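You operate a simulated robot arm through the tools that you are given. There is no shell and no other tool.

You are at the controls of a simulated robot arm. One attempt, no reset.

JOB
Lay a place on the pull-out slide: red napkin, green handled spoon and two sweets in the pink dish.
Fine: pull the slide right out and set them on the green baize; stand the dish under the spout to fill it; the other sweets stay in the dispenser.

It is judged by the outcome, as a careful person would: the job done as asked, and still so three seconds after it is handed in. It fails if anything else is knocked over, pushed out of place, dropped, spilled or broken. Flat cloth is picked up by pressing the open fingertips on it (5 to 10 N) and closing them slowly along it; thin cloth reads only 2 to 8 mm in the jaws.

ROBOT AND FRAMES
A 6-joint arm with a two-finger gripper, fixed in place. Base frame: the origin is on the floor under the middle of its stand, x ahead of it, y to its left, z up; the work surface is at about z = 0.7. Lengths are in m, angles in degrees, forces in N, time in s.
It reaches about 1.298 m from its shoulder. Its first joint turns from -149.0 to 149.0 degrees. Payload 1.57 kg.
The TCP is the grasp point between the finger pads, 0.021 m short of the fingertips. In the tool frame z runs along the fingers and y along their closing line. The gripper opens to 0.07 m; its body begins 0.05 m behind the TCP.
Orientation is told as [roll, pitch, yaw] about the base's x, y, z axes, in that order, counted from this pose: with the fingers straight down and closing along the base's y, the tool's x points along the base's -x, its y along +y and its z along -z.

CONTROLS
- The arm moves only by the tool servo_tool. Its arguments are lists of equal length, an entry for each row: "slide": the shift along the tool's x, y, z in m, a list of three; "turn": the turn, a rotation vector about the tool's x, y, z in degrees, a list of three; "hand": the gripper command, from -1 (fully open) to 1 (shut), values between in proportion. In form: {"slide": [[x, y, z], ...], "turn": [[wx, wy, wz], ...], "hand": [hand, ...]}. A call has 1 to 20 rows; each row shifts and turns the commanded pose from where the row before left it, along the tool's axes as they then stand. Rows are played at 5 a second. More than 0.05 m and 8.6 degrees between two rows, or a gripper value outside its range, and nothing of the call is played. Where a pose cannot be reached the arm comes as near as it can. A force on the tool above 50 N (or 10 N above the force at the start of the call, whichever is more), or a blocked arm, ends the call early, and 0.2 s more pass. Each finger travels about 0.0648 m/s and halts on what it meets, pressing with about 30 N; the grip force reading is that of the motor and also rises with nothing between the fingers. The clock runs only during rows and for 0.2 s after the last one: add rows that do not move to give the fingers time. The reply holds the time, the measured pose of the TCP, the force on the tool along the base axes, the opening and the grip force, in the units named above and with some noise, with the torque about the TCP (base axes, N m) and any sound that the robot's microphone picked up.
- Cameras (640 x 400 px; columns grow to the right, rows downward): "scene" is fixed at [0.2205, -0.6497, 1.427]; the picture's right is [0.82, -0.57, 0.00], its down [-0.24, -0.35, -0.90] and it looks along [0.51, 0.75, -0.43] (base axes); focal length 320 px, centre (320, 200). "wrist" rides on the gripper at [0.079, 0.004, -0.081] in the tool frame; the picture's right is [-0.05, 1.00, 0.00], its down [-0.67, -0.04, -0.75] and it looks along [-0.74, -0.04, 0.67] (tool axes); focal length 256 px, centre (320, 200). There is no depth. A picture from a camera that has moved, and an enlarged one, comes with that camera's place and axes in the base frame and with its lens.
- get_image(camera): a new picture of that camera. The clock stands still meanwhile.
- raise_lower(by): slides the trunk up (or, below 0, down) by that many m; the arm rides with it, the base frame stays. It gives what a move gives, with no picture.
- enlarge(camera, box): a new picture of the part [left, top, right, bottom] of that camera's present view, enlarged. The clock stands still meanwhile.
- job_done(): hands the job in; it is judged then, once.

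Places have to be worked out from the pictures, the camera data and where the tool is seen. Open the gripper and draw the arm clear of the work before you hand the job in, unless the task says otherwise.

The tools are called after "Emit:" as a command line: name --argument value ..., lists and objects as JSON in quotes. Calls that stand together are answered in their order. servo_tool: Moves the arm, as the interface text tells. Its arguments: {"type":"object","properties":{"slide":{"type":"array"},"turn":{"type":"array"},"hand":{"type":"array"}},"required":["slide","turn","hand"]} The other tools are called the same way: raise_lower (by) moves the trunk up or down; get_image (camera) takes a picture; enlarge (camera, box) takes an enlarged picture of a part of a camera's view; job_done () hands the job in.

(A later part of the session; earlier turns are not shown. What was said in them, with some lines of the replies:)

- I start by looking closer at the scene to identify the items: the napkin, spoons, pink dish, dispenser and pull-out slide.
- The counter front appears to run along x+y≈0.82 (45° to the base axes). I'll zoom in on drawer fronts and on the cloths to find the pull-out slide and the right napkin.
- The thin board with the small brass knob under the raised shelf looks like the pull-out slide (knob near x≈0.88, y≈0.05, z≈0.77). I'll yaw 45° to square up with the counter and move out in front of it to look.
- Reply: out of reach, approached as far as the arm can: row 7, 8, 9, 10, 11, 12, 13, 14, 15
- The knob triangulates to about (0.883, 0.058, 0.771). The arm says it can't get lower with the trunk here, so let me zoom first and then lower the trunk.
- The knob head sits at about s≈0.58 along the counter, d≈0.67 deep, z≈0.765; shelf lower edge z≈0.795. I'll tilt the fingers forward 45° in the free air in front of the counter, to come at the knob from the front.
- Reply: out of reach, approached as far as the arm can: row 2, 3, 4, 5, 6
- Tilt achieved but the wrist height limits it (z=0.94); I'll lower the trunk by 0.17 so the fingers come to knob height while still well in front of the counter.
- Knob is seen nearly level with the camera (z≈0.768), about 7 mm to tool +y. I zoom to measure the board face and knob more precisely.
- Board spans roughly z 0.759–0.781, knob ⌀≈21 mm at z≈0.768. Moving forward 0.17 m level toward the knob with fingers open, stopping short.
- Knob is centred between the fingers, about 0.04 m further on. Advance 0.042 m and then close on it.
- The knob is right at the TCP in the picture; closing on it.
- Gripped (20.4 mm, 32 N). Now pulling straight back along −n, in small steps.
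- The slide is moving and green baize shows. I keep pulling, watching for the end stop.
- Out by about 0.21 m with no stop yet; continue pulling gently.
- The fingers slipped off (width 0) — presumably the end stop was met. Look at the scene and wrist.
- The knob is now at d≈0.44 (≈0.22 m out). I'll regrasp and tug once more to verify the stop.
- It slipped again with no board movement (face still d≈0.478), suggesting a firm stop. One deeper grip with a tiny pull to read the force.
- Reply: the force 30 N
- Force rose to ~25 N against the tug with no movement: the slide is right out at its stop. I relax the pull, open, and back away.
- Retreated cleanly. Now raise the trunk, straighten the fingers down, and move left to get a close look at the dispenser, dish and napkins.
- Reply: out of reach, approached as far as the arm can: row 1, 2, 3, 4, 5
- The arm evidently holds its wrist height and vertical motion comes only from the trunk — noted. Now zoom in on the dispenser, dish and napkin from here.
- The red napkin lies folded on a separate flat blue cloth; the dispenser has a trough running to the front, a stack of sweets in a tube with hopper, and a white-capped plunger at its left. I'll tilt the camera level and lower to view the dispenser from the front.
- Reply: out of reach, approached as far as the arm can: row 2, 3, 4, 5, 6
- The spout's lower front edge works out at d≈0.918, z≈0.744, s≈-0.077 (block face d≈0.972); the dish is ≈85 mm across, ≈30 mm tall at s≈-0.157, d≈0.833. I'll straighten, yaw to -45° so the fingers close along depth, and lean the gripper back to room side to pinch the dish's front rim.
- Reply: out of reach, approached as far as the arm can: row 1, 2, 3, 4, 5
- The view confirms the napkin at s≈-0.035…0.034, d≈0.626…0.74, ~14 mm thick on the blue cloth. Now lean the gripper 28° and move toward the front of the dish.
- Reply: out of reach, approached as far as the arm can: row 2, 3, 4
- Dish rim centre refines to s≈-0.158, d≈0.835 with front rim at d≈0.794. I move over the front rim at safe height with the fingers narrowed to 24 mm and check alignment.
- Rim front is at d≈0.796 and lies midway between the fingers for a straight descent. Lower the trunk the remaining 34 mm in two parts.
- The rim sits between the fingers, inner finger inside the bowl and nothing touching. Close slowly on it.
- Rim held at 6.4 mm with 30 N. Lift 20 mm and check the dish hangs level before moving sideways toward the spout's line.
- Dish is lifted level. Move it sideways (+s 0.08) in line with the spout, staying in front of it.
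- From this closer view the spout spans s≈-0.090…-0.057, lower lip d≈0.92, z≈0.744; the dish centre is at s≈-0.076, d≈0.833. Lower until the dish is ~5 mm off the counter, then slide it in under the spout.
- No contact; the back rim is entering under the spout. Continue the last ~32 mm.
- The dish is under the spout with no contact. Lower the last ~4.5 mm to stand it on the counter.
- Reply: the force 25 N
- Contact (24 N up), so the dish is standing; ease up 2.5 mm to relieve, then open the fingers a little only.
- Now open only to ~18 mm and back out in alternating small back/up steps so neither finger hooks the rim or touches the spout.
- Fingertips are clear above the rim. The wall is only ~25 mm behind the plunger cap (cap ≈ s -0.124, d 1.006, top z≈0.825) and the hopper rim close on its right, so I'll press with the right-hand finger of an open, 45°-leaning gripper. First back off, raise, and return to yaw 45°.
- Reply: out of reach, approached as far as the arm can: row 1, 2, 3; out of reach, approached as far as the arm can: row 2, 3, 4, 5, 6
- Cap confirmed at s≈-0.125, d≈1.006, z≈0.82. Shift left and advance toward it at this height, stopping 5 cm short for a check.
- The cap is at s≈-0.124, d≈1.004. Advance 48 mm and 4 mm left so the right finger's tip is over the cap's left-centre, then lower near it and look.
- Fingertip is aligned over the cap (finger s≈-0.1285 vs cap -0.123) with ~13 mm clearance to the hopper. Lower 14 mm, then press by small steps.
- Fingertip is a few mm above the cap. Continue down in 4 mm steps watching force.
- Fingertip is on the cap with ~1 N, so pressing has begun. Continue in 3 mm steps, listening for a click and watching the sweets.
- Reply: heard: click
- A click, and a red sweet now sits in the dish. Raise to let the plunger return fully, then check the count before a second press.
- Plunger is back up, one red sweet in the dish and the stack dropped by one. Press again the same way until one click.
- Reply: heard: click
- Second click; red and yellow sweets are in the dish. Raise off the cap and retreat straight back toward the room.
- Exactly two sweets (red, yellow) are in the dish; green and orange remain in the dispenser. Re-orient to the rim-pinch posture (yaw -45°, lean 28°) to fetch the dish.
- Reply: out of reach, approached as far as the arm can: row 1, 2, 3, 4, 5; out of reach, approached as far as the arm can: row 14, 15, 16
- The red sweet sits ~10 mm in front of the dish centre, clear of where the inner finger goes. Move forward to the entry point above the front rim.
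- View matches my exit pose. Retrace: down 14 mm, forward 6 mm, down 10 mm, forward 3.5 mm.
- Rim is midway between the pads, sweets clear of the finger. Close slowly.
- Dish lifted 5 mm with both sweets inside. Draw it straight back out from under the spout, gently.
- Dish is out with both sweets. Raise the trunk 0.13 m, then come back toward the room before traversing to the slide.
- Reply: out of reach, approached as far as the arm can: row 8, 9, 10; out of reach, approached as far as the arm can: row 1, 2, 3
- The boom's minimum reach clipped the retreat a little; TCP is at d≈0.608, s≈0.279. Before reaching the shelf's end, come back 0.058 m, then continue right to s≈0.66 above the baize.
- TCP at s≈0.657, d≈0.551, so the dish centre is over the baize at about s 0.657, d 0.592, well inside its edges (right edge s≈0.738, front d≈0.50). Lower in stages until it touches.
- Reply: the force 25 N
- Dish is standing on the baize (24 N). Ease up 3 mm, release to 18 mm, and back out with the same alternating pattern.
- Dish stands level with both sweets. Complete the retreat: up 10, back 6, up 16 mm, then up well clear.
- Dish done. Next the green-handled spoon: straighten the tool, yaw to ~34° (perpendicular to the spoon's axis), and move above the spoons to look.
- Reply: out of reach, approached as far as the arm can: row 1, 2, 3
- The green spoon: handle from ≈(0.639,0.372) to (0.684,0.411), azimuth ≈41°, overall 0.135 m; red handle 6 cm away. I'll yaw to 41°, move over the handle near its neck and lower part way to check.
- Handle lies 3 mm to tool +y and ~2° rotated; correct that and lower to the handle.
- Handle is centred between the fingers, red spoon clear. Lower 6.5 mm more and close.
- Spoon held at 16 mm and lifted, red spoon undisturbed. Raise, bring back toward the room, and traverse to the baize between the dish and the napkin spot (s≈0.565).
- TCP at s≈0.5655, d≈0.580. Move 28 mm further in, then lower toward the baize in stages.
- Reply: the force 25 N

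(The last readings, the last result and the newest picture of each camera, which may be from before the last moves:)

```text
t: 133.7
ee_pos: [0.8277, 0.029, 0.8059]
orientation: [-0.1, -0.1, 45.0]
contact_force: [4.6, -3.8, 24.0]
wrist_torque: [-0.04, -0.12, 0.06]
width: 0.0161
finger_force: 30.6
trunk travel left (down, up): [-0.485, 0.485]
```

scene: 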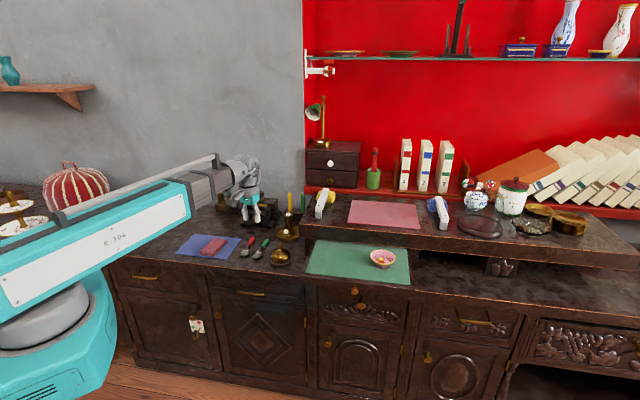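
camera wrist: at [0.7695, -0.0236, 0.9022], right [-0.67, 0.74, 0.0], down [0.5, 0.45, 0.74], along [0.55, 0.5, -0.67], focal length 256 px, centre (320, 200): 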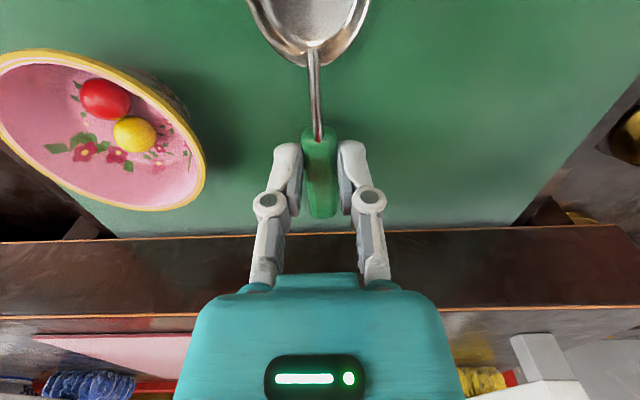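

Spoon is on the baize. Ease up 2 mm, open gently to 34 mm and raise.

Emit:
raise_lower --by 0.002

Emit:
servo_tool --slide '[[0, 0, 0], [0, 0, 0], [0, 0, 0], [0, 0, 0], [0, 0, 0]]' --turn '[[0, 0, 0], [0, 0, 0], [0, 0, 0], [0, 0, 0], [0, 0, 0]]' --hand '[0.45, 0.3, 0.1, 0.03, 0.03]'

Emit:
raise_lower --by 0.1

Emit:
get_image --camera "wrist"

Emit:
enlarge --camera "scene" --box '[290, 200, 430, 300]'

```text
t: 134.3
ee_pos: [0.8273, 0.0303, 0.8052]
orientation: [0.0, 0.1, 45.0]
contact_force: [-0.4, -0.9, 0.5]
wrist_torque: [0.02, -0.05, 0.02]
width: 0.016
finger_force: 30.1
trunk travel left (down, up): [-0.487, 0.483]
```

```text
t: 135.5
ee_pos: [0.8291, 0.0296, 0.8045]
orientation: [-0.1, -0.1, 45.0]
contact_force: [-0.3, 0.9, -0.3]
wrist_torque: [0.05, 0.02, 0.02]
width: 0.0339
finger_force: 0.0
trunk travel left (down, up): [-0.487, 0.483]
```

```text
t: 136.8
ee_pos: [0.8293, 0.0301, 0.9059]
orientation: [0.1, 0.0, 45.1]
contact_force: [-0.3, -0.9, 0.0]
wrist_torque: [0.03, 0.0, -0.01]
width: 0.0344
finger_force: 0.0
trunk travel left (down, up): [-0.587, 0.383]
```

```text
taken
camera wrist: at [0.7696, -0.0235, 0.9861], right [-0.67, 0.74, 0.0], down [0.5, 0.45, 0.74], along [0.55, 0.5, -0.67], focal length 256 px, centre (320, 200)
```

wrist: 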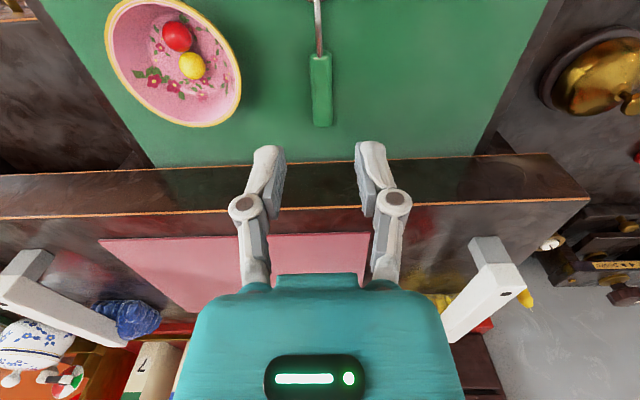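

```text
4.00 times, centred on (360, 250) of scene
camera zoom: at [0.2205, -0.6497, 1.427], right [0.82, -0.57, 0.0], down [-0.24, -0.35, -0.9], along [0.51, 0.75, -0.43], focal length 1280 px, centre (160, 0)
```

zoom: 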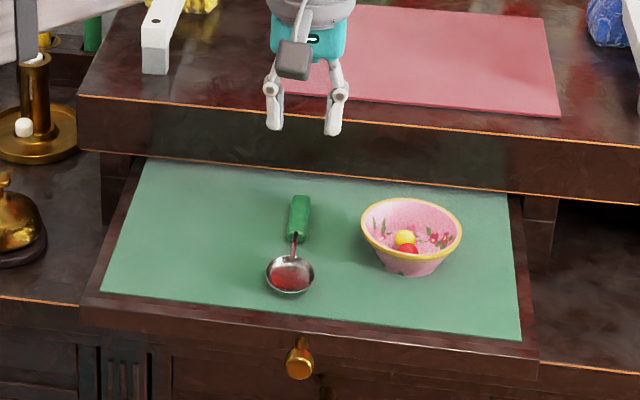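

Spoon lies neatly on the baize. Now the red napkin: go back to it at height, yaw ≈40.5° to match its long axis, and take a close look.

Emit:
servo_tool --slide '[[0.028, 0, 0], [0, 0.0438, 0], [0, 0.0438, 0], [0, 0.0438, 0], [0, 0.0438, 0], [0, 0.0438, 0], [0, 0.0438, 0], [0, 0.0438, 0], [0, 0.0438, 0], [0, 0.0438, 0], [0, 0.0438, 0], [0, 0.0438, 0], [0, 0.0438, 0], [0, 0.0438, 0], [-0.034, 0, 0], [-0.034, 0, 0], [-0.034, 0, 0], [0, 0, 0], [0, 0, 0]]' --turn '[[0, 0, 0], [0, 0, 0], [0, 0, 0], [0, 0, 0], [0, 0, 0], [0, 0, 0], [0, 0, 0], [0, 0, 0], [0, 0, 0], [0, 0, 0], [0, 0, 0], [0, 0, 0], [0, 0, 0], [0, 0, 0], [0, 0, 0], [0, 0, 0], [0, 0, 0], [0, 0, 4.5], [0, 0, 0]]' --hand '[0, 0, 0, 0, 0, 0, 0, 0, 0, 0, 0, 0, 0, -0.5, -1, -1, -1, -1, -1]'

Emit:
get_image --camera "wrist"

Emit:
enlarge --camera "wrist" --box '[220, 40, 420, 190]'

```text
t: 140.8
ee_pos: [0.4781, 0.4843, 0.9061]
orientation: [0.0, 0.0, 40.5]
contact_force: [-0.8, -0.9, 0.5]
wrist_torque: [0.05, 0.0, -0.05]
width: 0.07
finger_force: 0.0
trunk travel left (down, up): [-0.587, 0.383]
```

```text
taken
camera wrist: at [0.4146, 0.4357, 0.9863], right [-0.61, 0.79, 0.0], down [0.53, 0.41, 0.74], along [0.59, 0.45, -0.67], focal length 256 px, centre (320, 200)
```

wrist: 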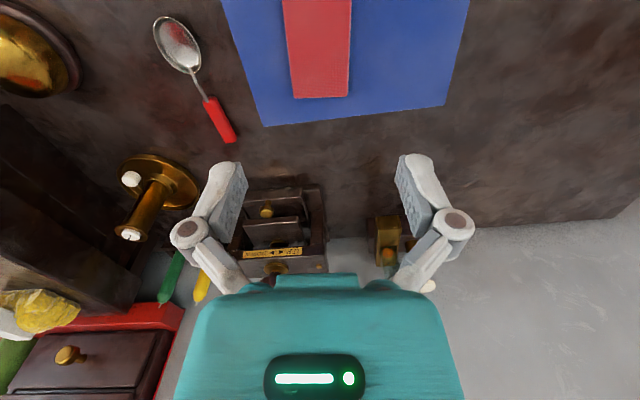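

```text
2.67 times, centred on (320, 115) of wrist
camera zoom: at [0.4146, 0.4357, 0.9863], right [-0.61, 0.79, 0.0], down [0.53, 0.41, 0.74], along [0.59, 0.45, -0.67], focal length 683 px, centre (320, 427)
```

zoom: 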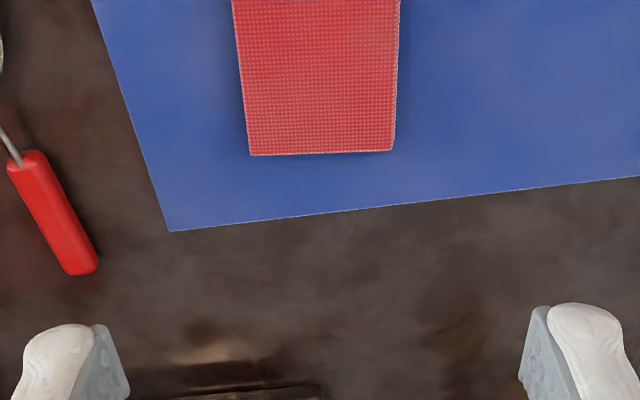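

The napkin top is ~58 mm wide and square to the tool within 1°, centred 1.5 mm off. Since it's a thick folded pad, I'll straddle its sides at full opening and squeeze it whole. Correct and lower part way.

Emit:
servo_tool --slide '[[0, -0.0015, 0], [0, 0, 0]]' --turn '[[0, 0, 1], [0, 0, 0]]' --hand '[-1, -1]'

Emit:
raise_lower --by -0.13

Emit:
get_image --camera "wrist"

Emit:
enlarge --camera "wrist" --box '[200, 40, 440, 240]'

```text
t: 141.4
ee_pos: [0.4804, 0.4841, 0.9053]
orientation: [0.0, 0.0, 39.5]
contact_force: [0.0, 0.1, -0.8]
wrist_torque: [-0.01, -0.01, 0.01]
width: 0.0698
finger_force: 0.1
trunk travel left (down, up): [-0.587, 0.383]
```

```text
t: 143.0
ee_pos: [0.4785, 0.4831, 0.7752]
orientation: [0.0, 0.0, 39.4]
contact_force: [-0.7, -0.2, -0.2]
wrist_torque: [0.01, 0.0, 0.03]
width: 0.0698
finger_force: 0.0
trunk travel left (down, up): [-0.457, 0.513]
```

```text
taken
camera wrist: at [0.4149, 0.4358, 0.8563], right [-0.59, 0.8, 0.0], down [0.54, 0.4, 0.74], along [0.6, 0.44, -0.67], focal length 256 px, centre (320, 200)
```

wrist: 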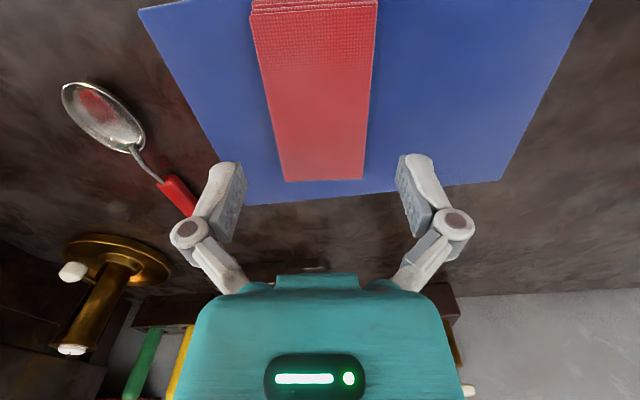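

```text
2.00 times, centred on (320, 140) of wrist
camera zoom: at [0.4149, 0.4358, 0.8563], right [-0.59, 0.8, 0.0], down [0.54, 0.4, 0.74], along [0.6, 0.44, -0.67], focal length 512 px, centre (320, 320)
```

zoom: 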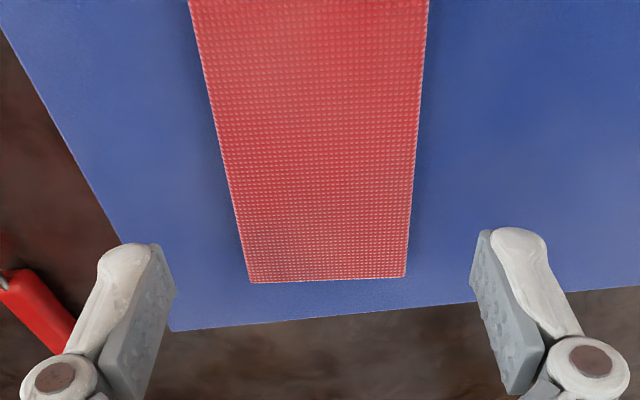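

Napkin is centred on the TCP (±29 mm wide, 105 mm long). Lower so the fingers straddle it, checking forces.

Emit:
raise_lower --by -0.035

Emit:
raise_lower --by -0.01

Emit:
raise_lower --by -0.003

Emit:
get_image --camera "wrist"

```text
t: 143.8
ee_pos: [0.4796, 0.4837, 0.7412]
orientation: [0.0, 0.0, 39.5]
contact_force: [-0.1, -0.5, -0.6]
wrist_torque: [-0.01, -0.04, -0.01]
width: 0.07
finger_force: 0.0
trunk travel left (down, up): [-0.422, 0.548]
```

```text
t: 144.3
ee_pos: [0.479, 0.4836, 0.7307]
orientation: [0.0, 0.0, 39.5]
contact_force: [0.8, -0.1, 0.3]
wrist_torque: [0.01, 0.0, 0.03]
width: 0.0699
finger_force: 0.1
trunk travel left (down, up): [-0.412, 0.558]
```

```text
t: 144.9
ee_pos: [0.4802, 0.4838, 0.7294]
orientation: [0.0, 0.0, 39.5]
contact_force: [0.4, -0.1, 0.5]
wrist_torque: [0.0, 0.0, 0.0]
width: 0.0698
finger_force: 0.0
trunk travel left (down, up): [-0.409, 0.561]
```

```text
taken
camera wrist: at [0.4149, 0.4359, 0.8083], right [-0.59, 0.8, 0.0], down [0.54, 0.4, 0.74], along [0.6, 0.44, -0.67], focal length 256 px, centre (320, 200)
```

wrist: 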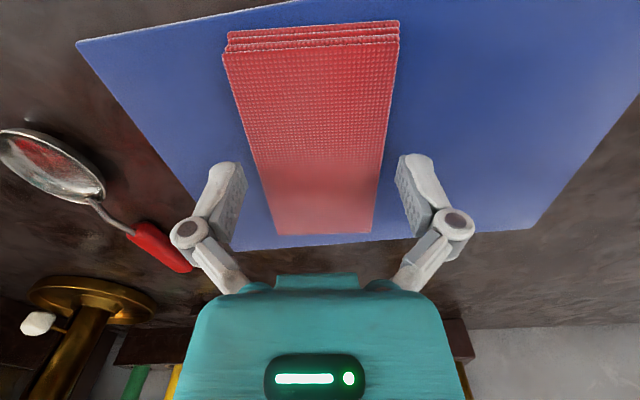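

Emit:
raise_lower --by -0.002

Emit:
raise_lower --by -0.0015

```text
t: 145.4
ee_pos: [0.48, 0.4823, 0.7263]
orientation: [0.1, 0.0, 39.5]
contact_force: [0.5, -0.4, -0.2]
wrist_torque: [0.0, 0.02, 0.0]
width: 0.07
finger_force: 0.1
trunk travel left (down, up): [-0.407, 0.563]
```

```text
t: 145.9
ee_pos: [0.4798, 0.4838, 0.7246]
orientation: [0.1, 0.0, 39.6]
contact_force: [-0.7, -0.2, -0.3]
wrist_torque: [0.02, 0.01, 0.02]
width: 0.0699
finger_force: 0.0
trunk travel left (down, up): [-0.405, 0.565]
```

Tips are ~3 mm above the blue cloth. Close slowly onto the napkin's sides and read the grip.

Emit:
servo_tool --slide '[[0, 0, 0], [0, 0, 0], [0, 0, 0], [0, 0, 0], [0, 0, 0]]' --turn '[[0, 0, 0], [0, 0, 0], [0, 0, 0], [0, 0, 0], [0, 0, 0]]' --hand '[-0.85, -0.75, -0.65, -0.6, -0.55]'

Emit:
get_image --camera "wrist"

```text
t: 147.1
ee_pos: [0.4795, 0.4829, 0.7235]
orientation: [-0.1, 0.0, 39.5]
contact_force: [0.5, 2.6, 7.2]
wrist_torque: [0.01, 0.05, 0.05]
width: 0.0591
finger_force: 29.7
trunk travel left (down, up): [-0.405, 0.565]
```

```text
taken
camera wrist: at [0.4147, 0.4358, 0.805], right [-0.59, 0.8, 0.0], down [0.54, 0.4, 0.75], along [0.6, 0.44, -0.67], focal length 256 px, centre (320, 200)
```

wrist: 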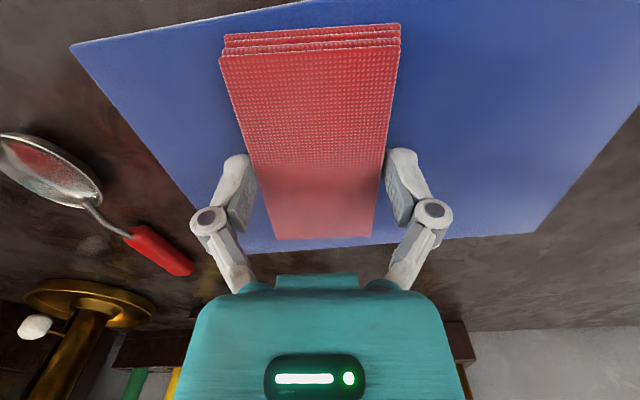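

The napkin holds firm at 59 mm with ~30 N. Lift 20 mm and check that the blue cloth stays put.

Emit:
servo_tool --slide '[[0, 0, 0], [0, 0, 0]]' --turn '[[0, 0, 0], [0, 0, 0]]' --hand '[-0.3, 0]'

Emit:
raise_lower --by 0.02

Emit:
get_image --camera "wrist"

Emit:
enlarge --camera "scene" --box '[160, 200, 290, 281]'

```text
t: 147.7
ee_pos: [0.4792, 0.4838, 0.7242]
orientation: [0.0, 0.1, 39.5]
contact_force: [1.6, 2.5, 7.0]
wrist_torque: [0.04, 0.0, 0.02]
width: 0.0588
finger_force: 30.0
trunk travel left (down, up): [-0.405, 0.565]
```

```text
t: 148.4
ee_pos: [0.4792, 0.4831, 0.7438]
orientation: [0.0, 0.1, 39.5]
contact_force: [-0.1, -0.7, -0.4]
wrist_torque: [-0.01, -0.03, -0.01]
width: 0.0591
finger_force: 29.9
trunk travel left (down, up): [-0.425, 0.545]
```

```text
taken
camera wrist: at [0.4149, 0.4359, 0.8248], right [-0.59, 0.8, 0.0], down [0.54, 0.4, 0.74], along [0.6, 0.44, -0.67], focal length 256 px, centre (320, 200)
```

wrist: 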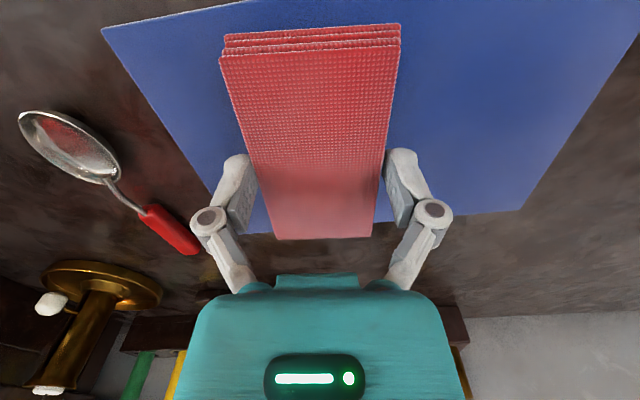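

```text
4.92 times, centred on (225, 240) of scene
camera zoom: at [0.2205, -0.6497, 1.427], right [0.82, -0.57, 0.0], down [-0.24, -0.35, -0.9], along [0.51, 0.75, -0.43], focal length 1576 px, centre (788, 1)
```

zoom: 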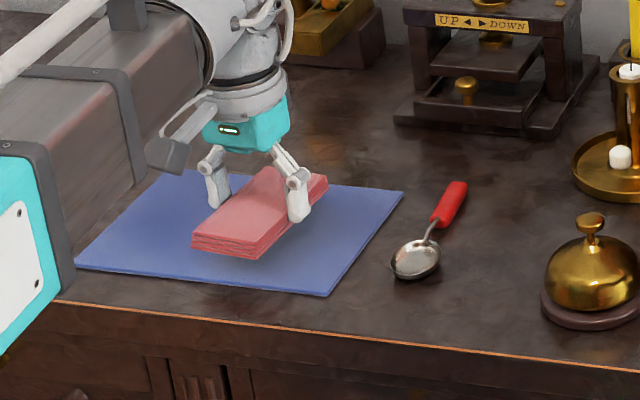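

The whole napkin lifts cleanly, blue cloth undisturbed. Raise, square the yaw to 45°, bring back, and traverse to the left part of the baize (s≈0.482, d≈0.585).

Emit:
raise_lower --by 0.157

Emit:
servo_tool --slide '[[0, 0, 0], [0.0318, 0, 0], [0.0318, 0, 0], [0.0318, 0, 0], [0, -0.0404, 0], [0, -0.0404, 0], [0, -0.0404, 0], [0, -0.0404, 0], [0, -0.0404, 0], [0, -0.0404, 0], [0, -0.0404, 0], [0, -0.0404, 0], [0, -0.0404, 0], [0, -0.0404, 0], [0, -0.0404, 0], [0, -0.0404, 0], [0, 0, 0]]' --turn '[[0, 0, -5.5], [0, 0, 0], [0, 0, 0], [0, 0, 0], [0, 0, 0], [0, 0, 0], [0, 0, 0], [0, 0, 0], [0, 0, 0], [0, 0, 0], [0, 0, 0], [0, 0, 0], [0, 0, 0], [0, 0, 0], [0, 0, 0], [0, 0, 0], [0, 0, 0]]' --hand '[0, 0, 0, 0, 0, 0, 0, 0, 0, 0, 0, 0, 0, 0, 0, 0, 0]'

Emit:
get_image --camera "wrist"

Emit:
enlarge --camera "scene" --box '[270, 180, 430, 300]'

```text
t: 150.2
ee_pos: [0.4798, 0.4835, 0.9017]
orientation: [0.0, 0.0, 39.5]
contact_force: [-0.1, -0.4, 0.1]
wrist_torque: [-0.01, 0.01, -0.01]
width: 0.0589
finger_force: 29.9
trunk travel left (down, up): [-0.582, 0.388]
```

```text
t: 153.8
ee_pos: [0.7566, 0.0721, 0.9009]
orientation: [0.0, 0.0, 45.0]
contact_force: [0.0, -0.3, -1.3]
wrist_torque: [0.02, 0.05, 0.0]
width: 0.059
finger_force: 29.9
trunk travel left (down, up): [-0.582, 0.388]
```

```text
taken
camera wrist: at [0.6966, 0.0188, 0.9816], right [-0.67, 0.74, 0.0], down [0.5, 0.45, 0.74], along [0.55, 0.5, -0.67], focal length 256 px, centre (320, 200)
```

wrist: 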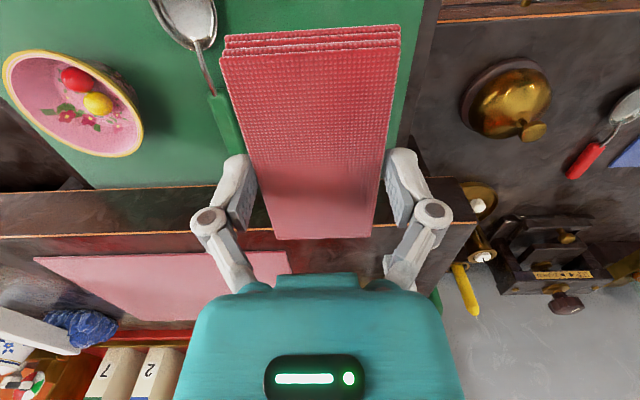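

```text
3.33 times, centred on (350, 240) of scene
camera zoom: at [0.2205, -0.6497, 1.427], right [0.82, -0.57, 0.0], down [-0.24, -0.35, -0.9], along [0.51, 0.75, -0.43], focal length 1067 px, centre (220, 67)
```

zoom: 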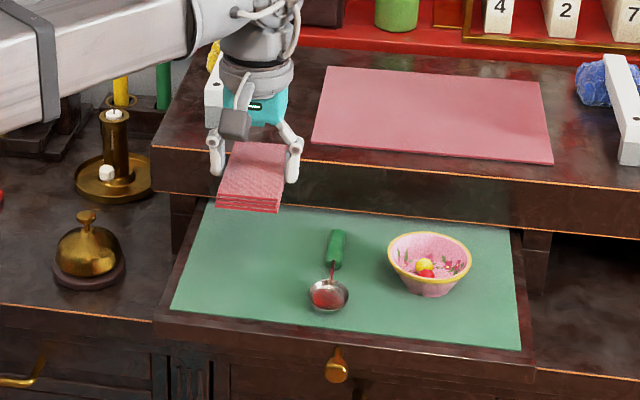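

Napkin is above s≈0.484, d≈0.586, clear of spoon (s≥0.548) and baize edge (s≈0.416). Lower in stages to the baize.

Emit:
raise_lower --by -0.085

Emit:
get_image --camera "wrist"

Emit:
raise_lower --by -0.007

Emit:
raise_lower --by -0.003

```text
t: 155.0
ee_pos: [0.7561, 0.0717, 0.8164]
orientation: [0.0, -0.1, 45.0]
contact_force: [0.1, 0.5, -0.5]
wrist_torque: [0.0, 0.03, 0.02]
width: 0.0592
finger_force: 30.1
trunk travel left (down, up): [-0.497, 0.473]
```

```text
taken
camera wrist: at [0.6963, 0.0192, 0.8968], right [-0.67, 0.74, 0.0], down [0.5, 0.45, 0.74], along [0.55, 0.5, -0.67], focal length 256 px, centre (320, 200)
```

wrist: 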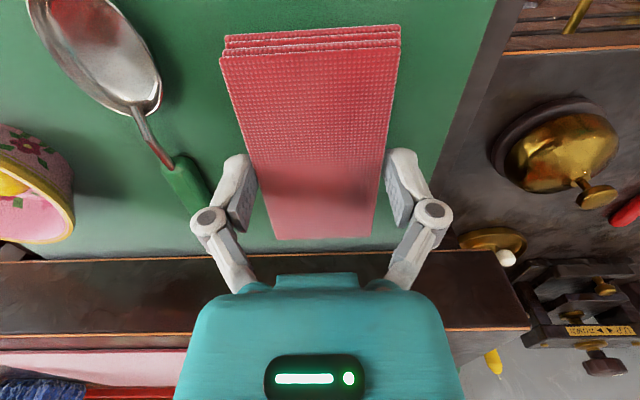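

```text
t: 155.5
ee_pos: [0.7567, 0.0723, 0.8086]
orientation: [0.0, 0.1, 44.9]
contact_force: [-0.4, -0.6, -1.1]
wrist_torque: [-0.02, -0.02, 0.01]
width: 0.059
finger_force: 30.7
trunk travel left (down, up): [-0.49, 0.48]
```

```text
t: 156.1
ee_pos: [0.7562, 0.0722, 0.8059]
orientation: [0.0, 0.0, 45.0]
contact_force: [0.3, 0.0, -0.5]
wrist_torque: [0.04, 0.02, 0.02]
width: 0.0588
finger_force: 30.2
trunk travel left (down, up): [-0.487, 0.483]
```

Emit:
raise_lower --by -0.002

Emit:
raise_lower --by -0.0015

```text
t: 156.6
ee_pos: [0.7564, 0.0732, 0.8045]
orientation: [0.1, 0.1, 45.0]
contact_force: [-0.6, 0.1, -0.1]
wrist_torque: [-0.01, -0.03, 0.01]
width: 0.0591
finger_force: 30.2
trunk travel left (down, up): [-0.485, 0.485]
```

```text
t: 157.1
ee_pos: [0.756, 0.0728, 0.8024]
orientation: [0.1, 0.1, 45.0]
contact_force: [-0.2, 0.4, -1.4]
wrist_torque: [0.02, 0.03, 0.02]
width: 0.0589
finger_force: 29.5
trunk travel left (down, up): [-0.484, 0.486]
```

Emit:
raise_lower --by -0.0015

Emit:
raise_lower --by -0.001

```text
t: 157.6
ee_pos: [0.7556, 0.0728, 0.801]
orientation: [0.0, 0.0, 45.0]
contact_force: [0.0, -0.8, -0.2]
wrist_torque: [-0.02, 0.01, -0.02]
width: 0.059
finger_force: 30.2
trunk travel left (down, up): [-0.482, 0.488]
```

```text
t: 158.1
ee_pos: [0.7562, 0.0719, 0.8005]
orientation: [0.0, 0.1, 44.9]
contact_force: [-0.4, -1.0, -0.2]
wrist_torque: [0.0, -0.02, 0.0]
width: 0.0589
finger_force: 30.2
trunk travel left (down, up): [-0.481, 0.489]
```

Emit:
raise_lower --by -0.001

Emit:
raise_lower --by -0.001

Emit:
enlarge --camera "scene" --box '[290, 210, 390, 272]'

```text
t: 158.6
ee_pos: [0.7562, 0.0721, 0.8]
orientation: [-0.1, 0.0, 44.9]
contact_force: [2.9, -1.1, 13.1]
wrist_torque: [0.01, 0.03, -0.03]
width: 0.059
finger_force: 29.9
trunk travel left (down, up): [-0.48, 0.49]
```

```text
t: 159.1
ee_pos: [0.755, 0.0722, 0.7987]
orientation: [0.0, -0.1, 45.1]
contact_force: [5.0, -3.3, 26.2]
wrist_torque: [-0.1, -0.03, -0.01]
width: 0.0595
finger_force: 30.2
trunk travel left (down, up): [-0.479, 0.491]
```

```text
6.40 times, centred on (340, 241) of scene
camera zoom: at [0.2205, -0.6497, 1.427], right [0.82, -0.57, 0.0], down [-0.24, -0.35, -0.9], along [0.51, 0.75, -0.43], focal length 2049 px, centre (192, -62)
```

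zoom: 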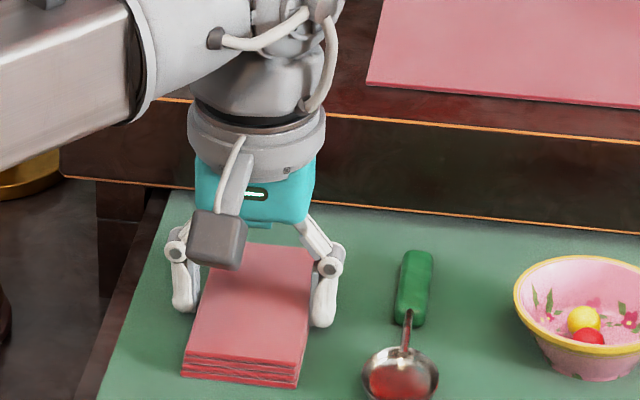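

Napkin rests on the baize. Ease up 2 mm, open fully slowly, then raise clear.

Emit:
raise_lower --by 0.002

Emit:
servo_tool --slide '[[0, 0, 0], [0, 0, 0], [0, 0, 0], [0, 0, 0], [0, 0, 0]]' --turn '[[0, 0, 0], [0, 0, 0], [0, 0, 0], [0, 0, 0], [0, 0, 0]]' --hand '[-0.7, -0.8, -0.9, -1, -1]'

Emit:
enlarge --camera "wrist" --box '[160, 10, 480, 260]'

```text
t: 159.7
ee_pos: [0.7558, 0.0723, 0.8003]
orientation: [0.1, 0.1, 45.1]
contact_force: [0.5, -0.7, 1.9]
wrist_torque: [0.01, -0.1, -0.06]
width: 0.059
finger_force: 29.5
trunk travel left (down, up): [-0.481, 0.489]
```

```text
t: 160.8
ee_pos: [0.7558, 0.0723, 0.7992]
orientation: [-0.1, 0.1, 45.0]
contact_force: [0.4, -0.1, -0.6]
wrist_torque: [0.0, 0.01, -0.02]
width: 0.07
finger_force: 0.1
trunk travel left (down, up): [-0.481, 0.489]
```

```text
1.60 times, centred on (320, 135) of wrist
camera zoom: at [0.6963, 0.0191, 0.8807], right [-0.67, 0.74, 0.0], down [0.5, 0.45, 0.74], along [0.55, 0.5, -0.67], focal length 410 px, centre (320, 304)
```

zoom: 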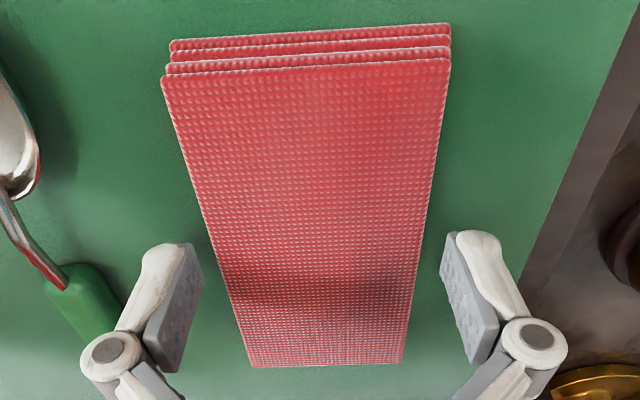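

Released with both fingers clear of the napkin. Raise straight up and inspect the layout.

Emit:
raise_lower --by 0.13

Emit:
servo_tool --slide '[[0.035, 0, 0], [0.035, 0, 0], [0.035, 0, 0], [0, 0, 0]]' --turn '[[0, 0, 0], [0, 0, 0], [0, 0, 0], [0, 0, 0]]' --hand '[-1, -1, -1, -1]'

Emit:
get_image --camera "wrist"

Emit:
get_image --camera "scene"

```text
t: 162.4
ee_pos: [0.7556, 0.073, 0.93]
orientation: [0.0, 0.0, 45.0]
contact_force: [-0.6, 0.3, 0.0]
wrist_torque: [0.0, -0.01, 0.01]
width: 0.0702
finger_force: 0.1
trunk travel left (down, up): [-0.611, 0.359]
```

```text
t: 163.4
ee_pos: [0.6812, -0.0017, 0.9302]
orientation: [0.0, 0.0, 45.0]
contact_force: [0.2, 0.2, -0.5]
wrist_torque: [0.01, 0.0, -0.01]
width: 0.0699
finger_force: 0.1
trunk travel left (down, up): [-0.611, 0.359]
```

```text
taken
camera wrist: at [0.6215, -0.0561, 1.0108], right [-0.67, 0.74, 0.0], down [0.5, 0.45, 0.74], along [0.55, 0.5, -0.67], focal length 256 px, centre (320, 200)
```

wrist: 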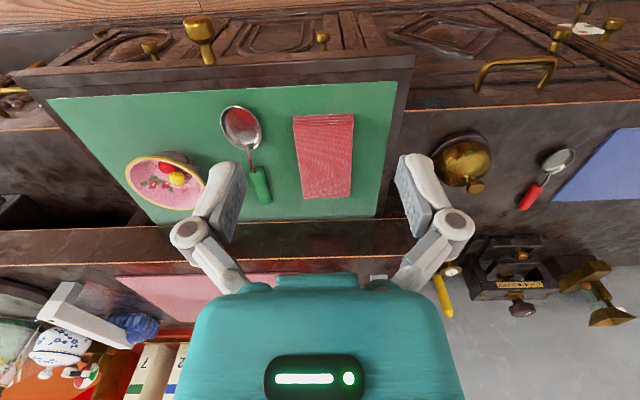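

```text
taken
```

scene: 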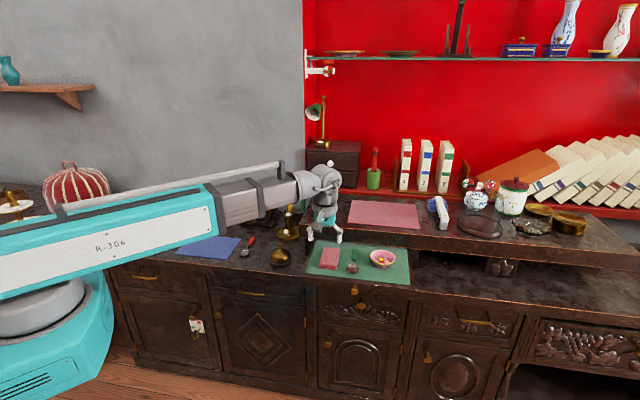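

All three items are on the baize. Draw the arm up and away to give a clear view, then do a final check of everything.

Emit:
raise_lower --by 0.2

Emit:
servo_tool --slide '[[0, 0.04, 0], [0, 0.04, 0], [0, 0.04, 0], [0, 0.04, 0], [0, 0.04, 0], [0, 0.04, 0], [0, 0, 0]]' --turn '[[0, 0, 0], [0, 0, 0], [0, 0, 0], [0, 0, 0], [0, 0, 0], [0, 0, 0], [0, 0, 0]]' --hand '[-1, -1, -1, -1, -1, -1, -1]'

Emit:
get_image --camera "scene"

Emit:
enlarge --camera "scene" --box '[280, 210, 440, 310]'

Emit:
enlarge --camera "scene" --box '[160, 170, 320, 270]'

Emit:
get_image --camera "wrist"

```text
t: 165.6
ee_pos: [0.6806, -0.0022, 1.1288]
orientation: [0.1, -0.1, 45.1]
contact_force: [-0.4, 0.2, -0.9]
wrist_torque: [-0.01, 0.03, 0.04]
width: 0.07
finger_force: 0.1
trunk travel left (down, up): [-0.811, 0.159]
```

```text
t: 167.2
ee_pos: [0.5118, 0.1683, 1.1302]
orientation: [0.0, 0.1, 45.1]
contact_force: [0.5, 0.2, -0.6]
wrist_torque: [-0.01, -0.02, 0.0]
width: 0.07
finger_force: 0.0
trunk travel left (down, up): [-0.811, 0.159]
```

```text
taken
```

scene: 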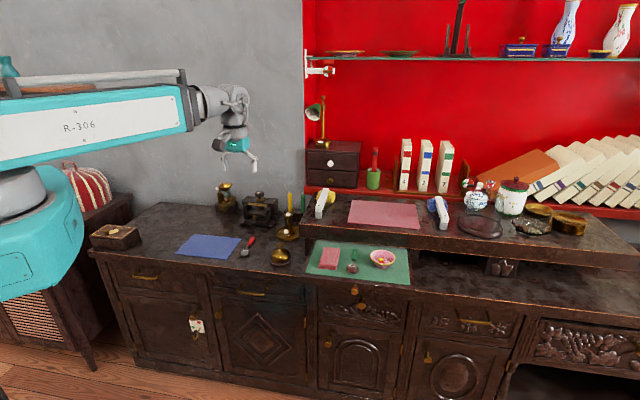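

```text
4.00 times, centred on (360, 260) of scene
camera zoom: at [0.2205, -0.6497, 1.427], right [0.82, -0.57, 0.0], down [-0.24, -0.35, -0.9], along [0.51, 0.75, -0.43], focal length 1280 px, centre (160, -40)
```

zoom: 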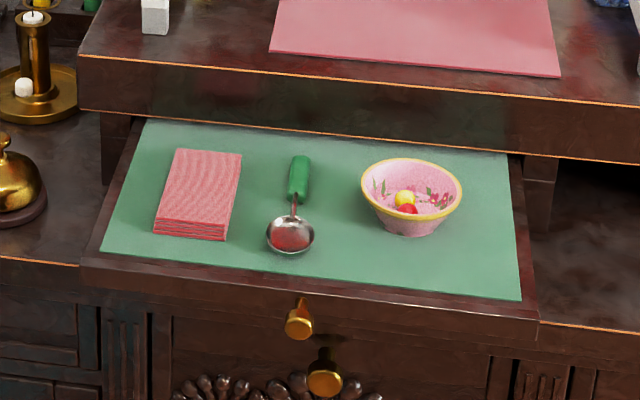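

```text
4.00 times, centred on (240, 220) of scene
camera zoom: at [0.2205, -0.6497, 1.427], right [0.82, -0.57, 0.0], down [-0.24, -0.35, -0.9], along [0.51, 0.75, -0.43], focal length 1280 px, centre (640, 120)
```

zoom: 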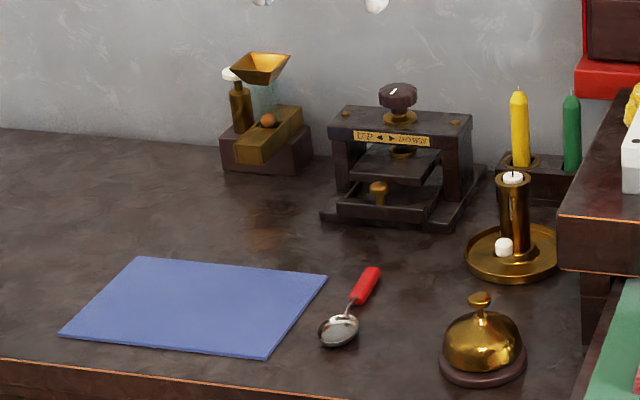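

```text
taken
camera wrist: at [0.4513, 0.114, 1.2108], right [-0.67, 0.74, 0.0], down [0.5, 0.45, 0.74], along [0.55, 0.5, -0.67], focal length 256 px, centre (320, 200)
```

wrist: 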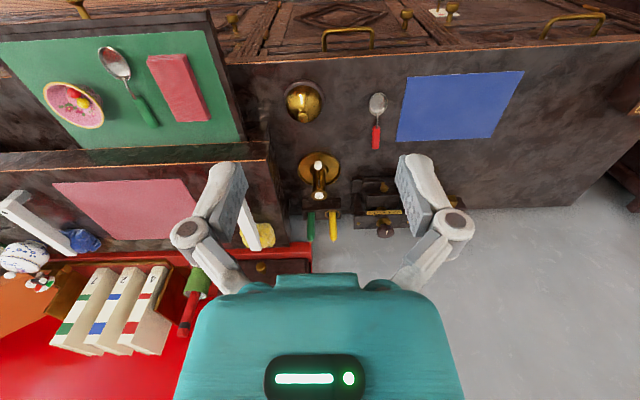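

Final check: the slide is out at its stop with the napkin, green-handled spoon and pink dish holding two sweets on the baize. The blue cloth, red spoon, bell, press and dispenser (green and orange sweets still inside) look where they were. The gripper is open and clear, so I hand the job in.

Emit:
job_done

```text
The job is handed in.
```

The place is laid and the job is handed in. The red napkin, the green-handled spoon and the pink dish with two sweets are all on the green baize, with the slide pulled out to its stop.

- **Slide:** a last tug on the knob met about 25 N with no movement, so I took that as fully out. The front edge was in the same place at the final check.
- **Dish:** I stood it under the spout and pressed the plunger twice. That gave one red and one yellow sweet. The green and orange sweets are still in the dispenser.
- **Spoon:** it lies with the handle toward the back of the slide and the bowl toward the front.
- **Napkin:** it came up folded in one piece, and the blue cloth under it did not move.

In the final pictures nothing else looked knocked over, moved or spilled. The gripper is open and clear of the work.
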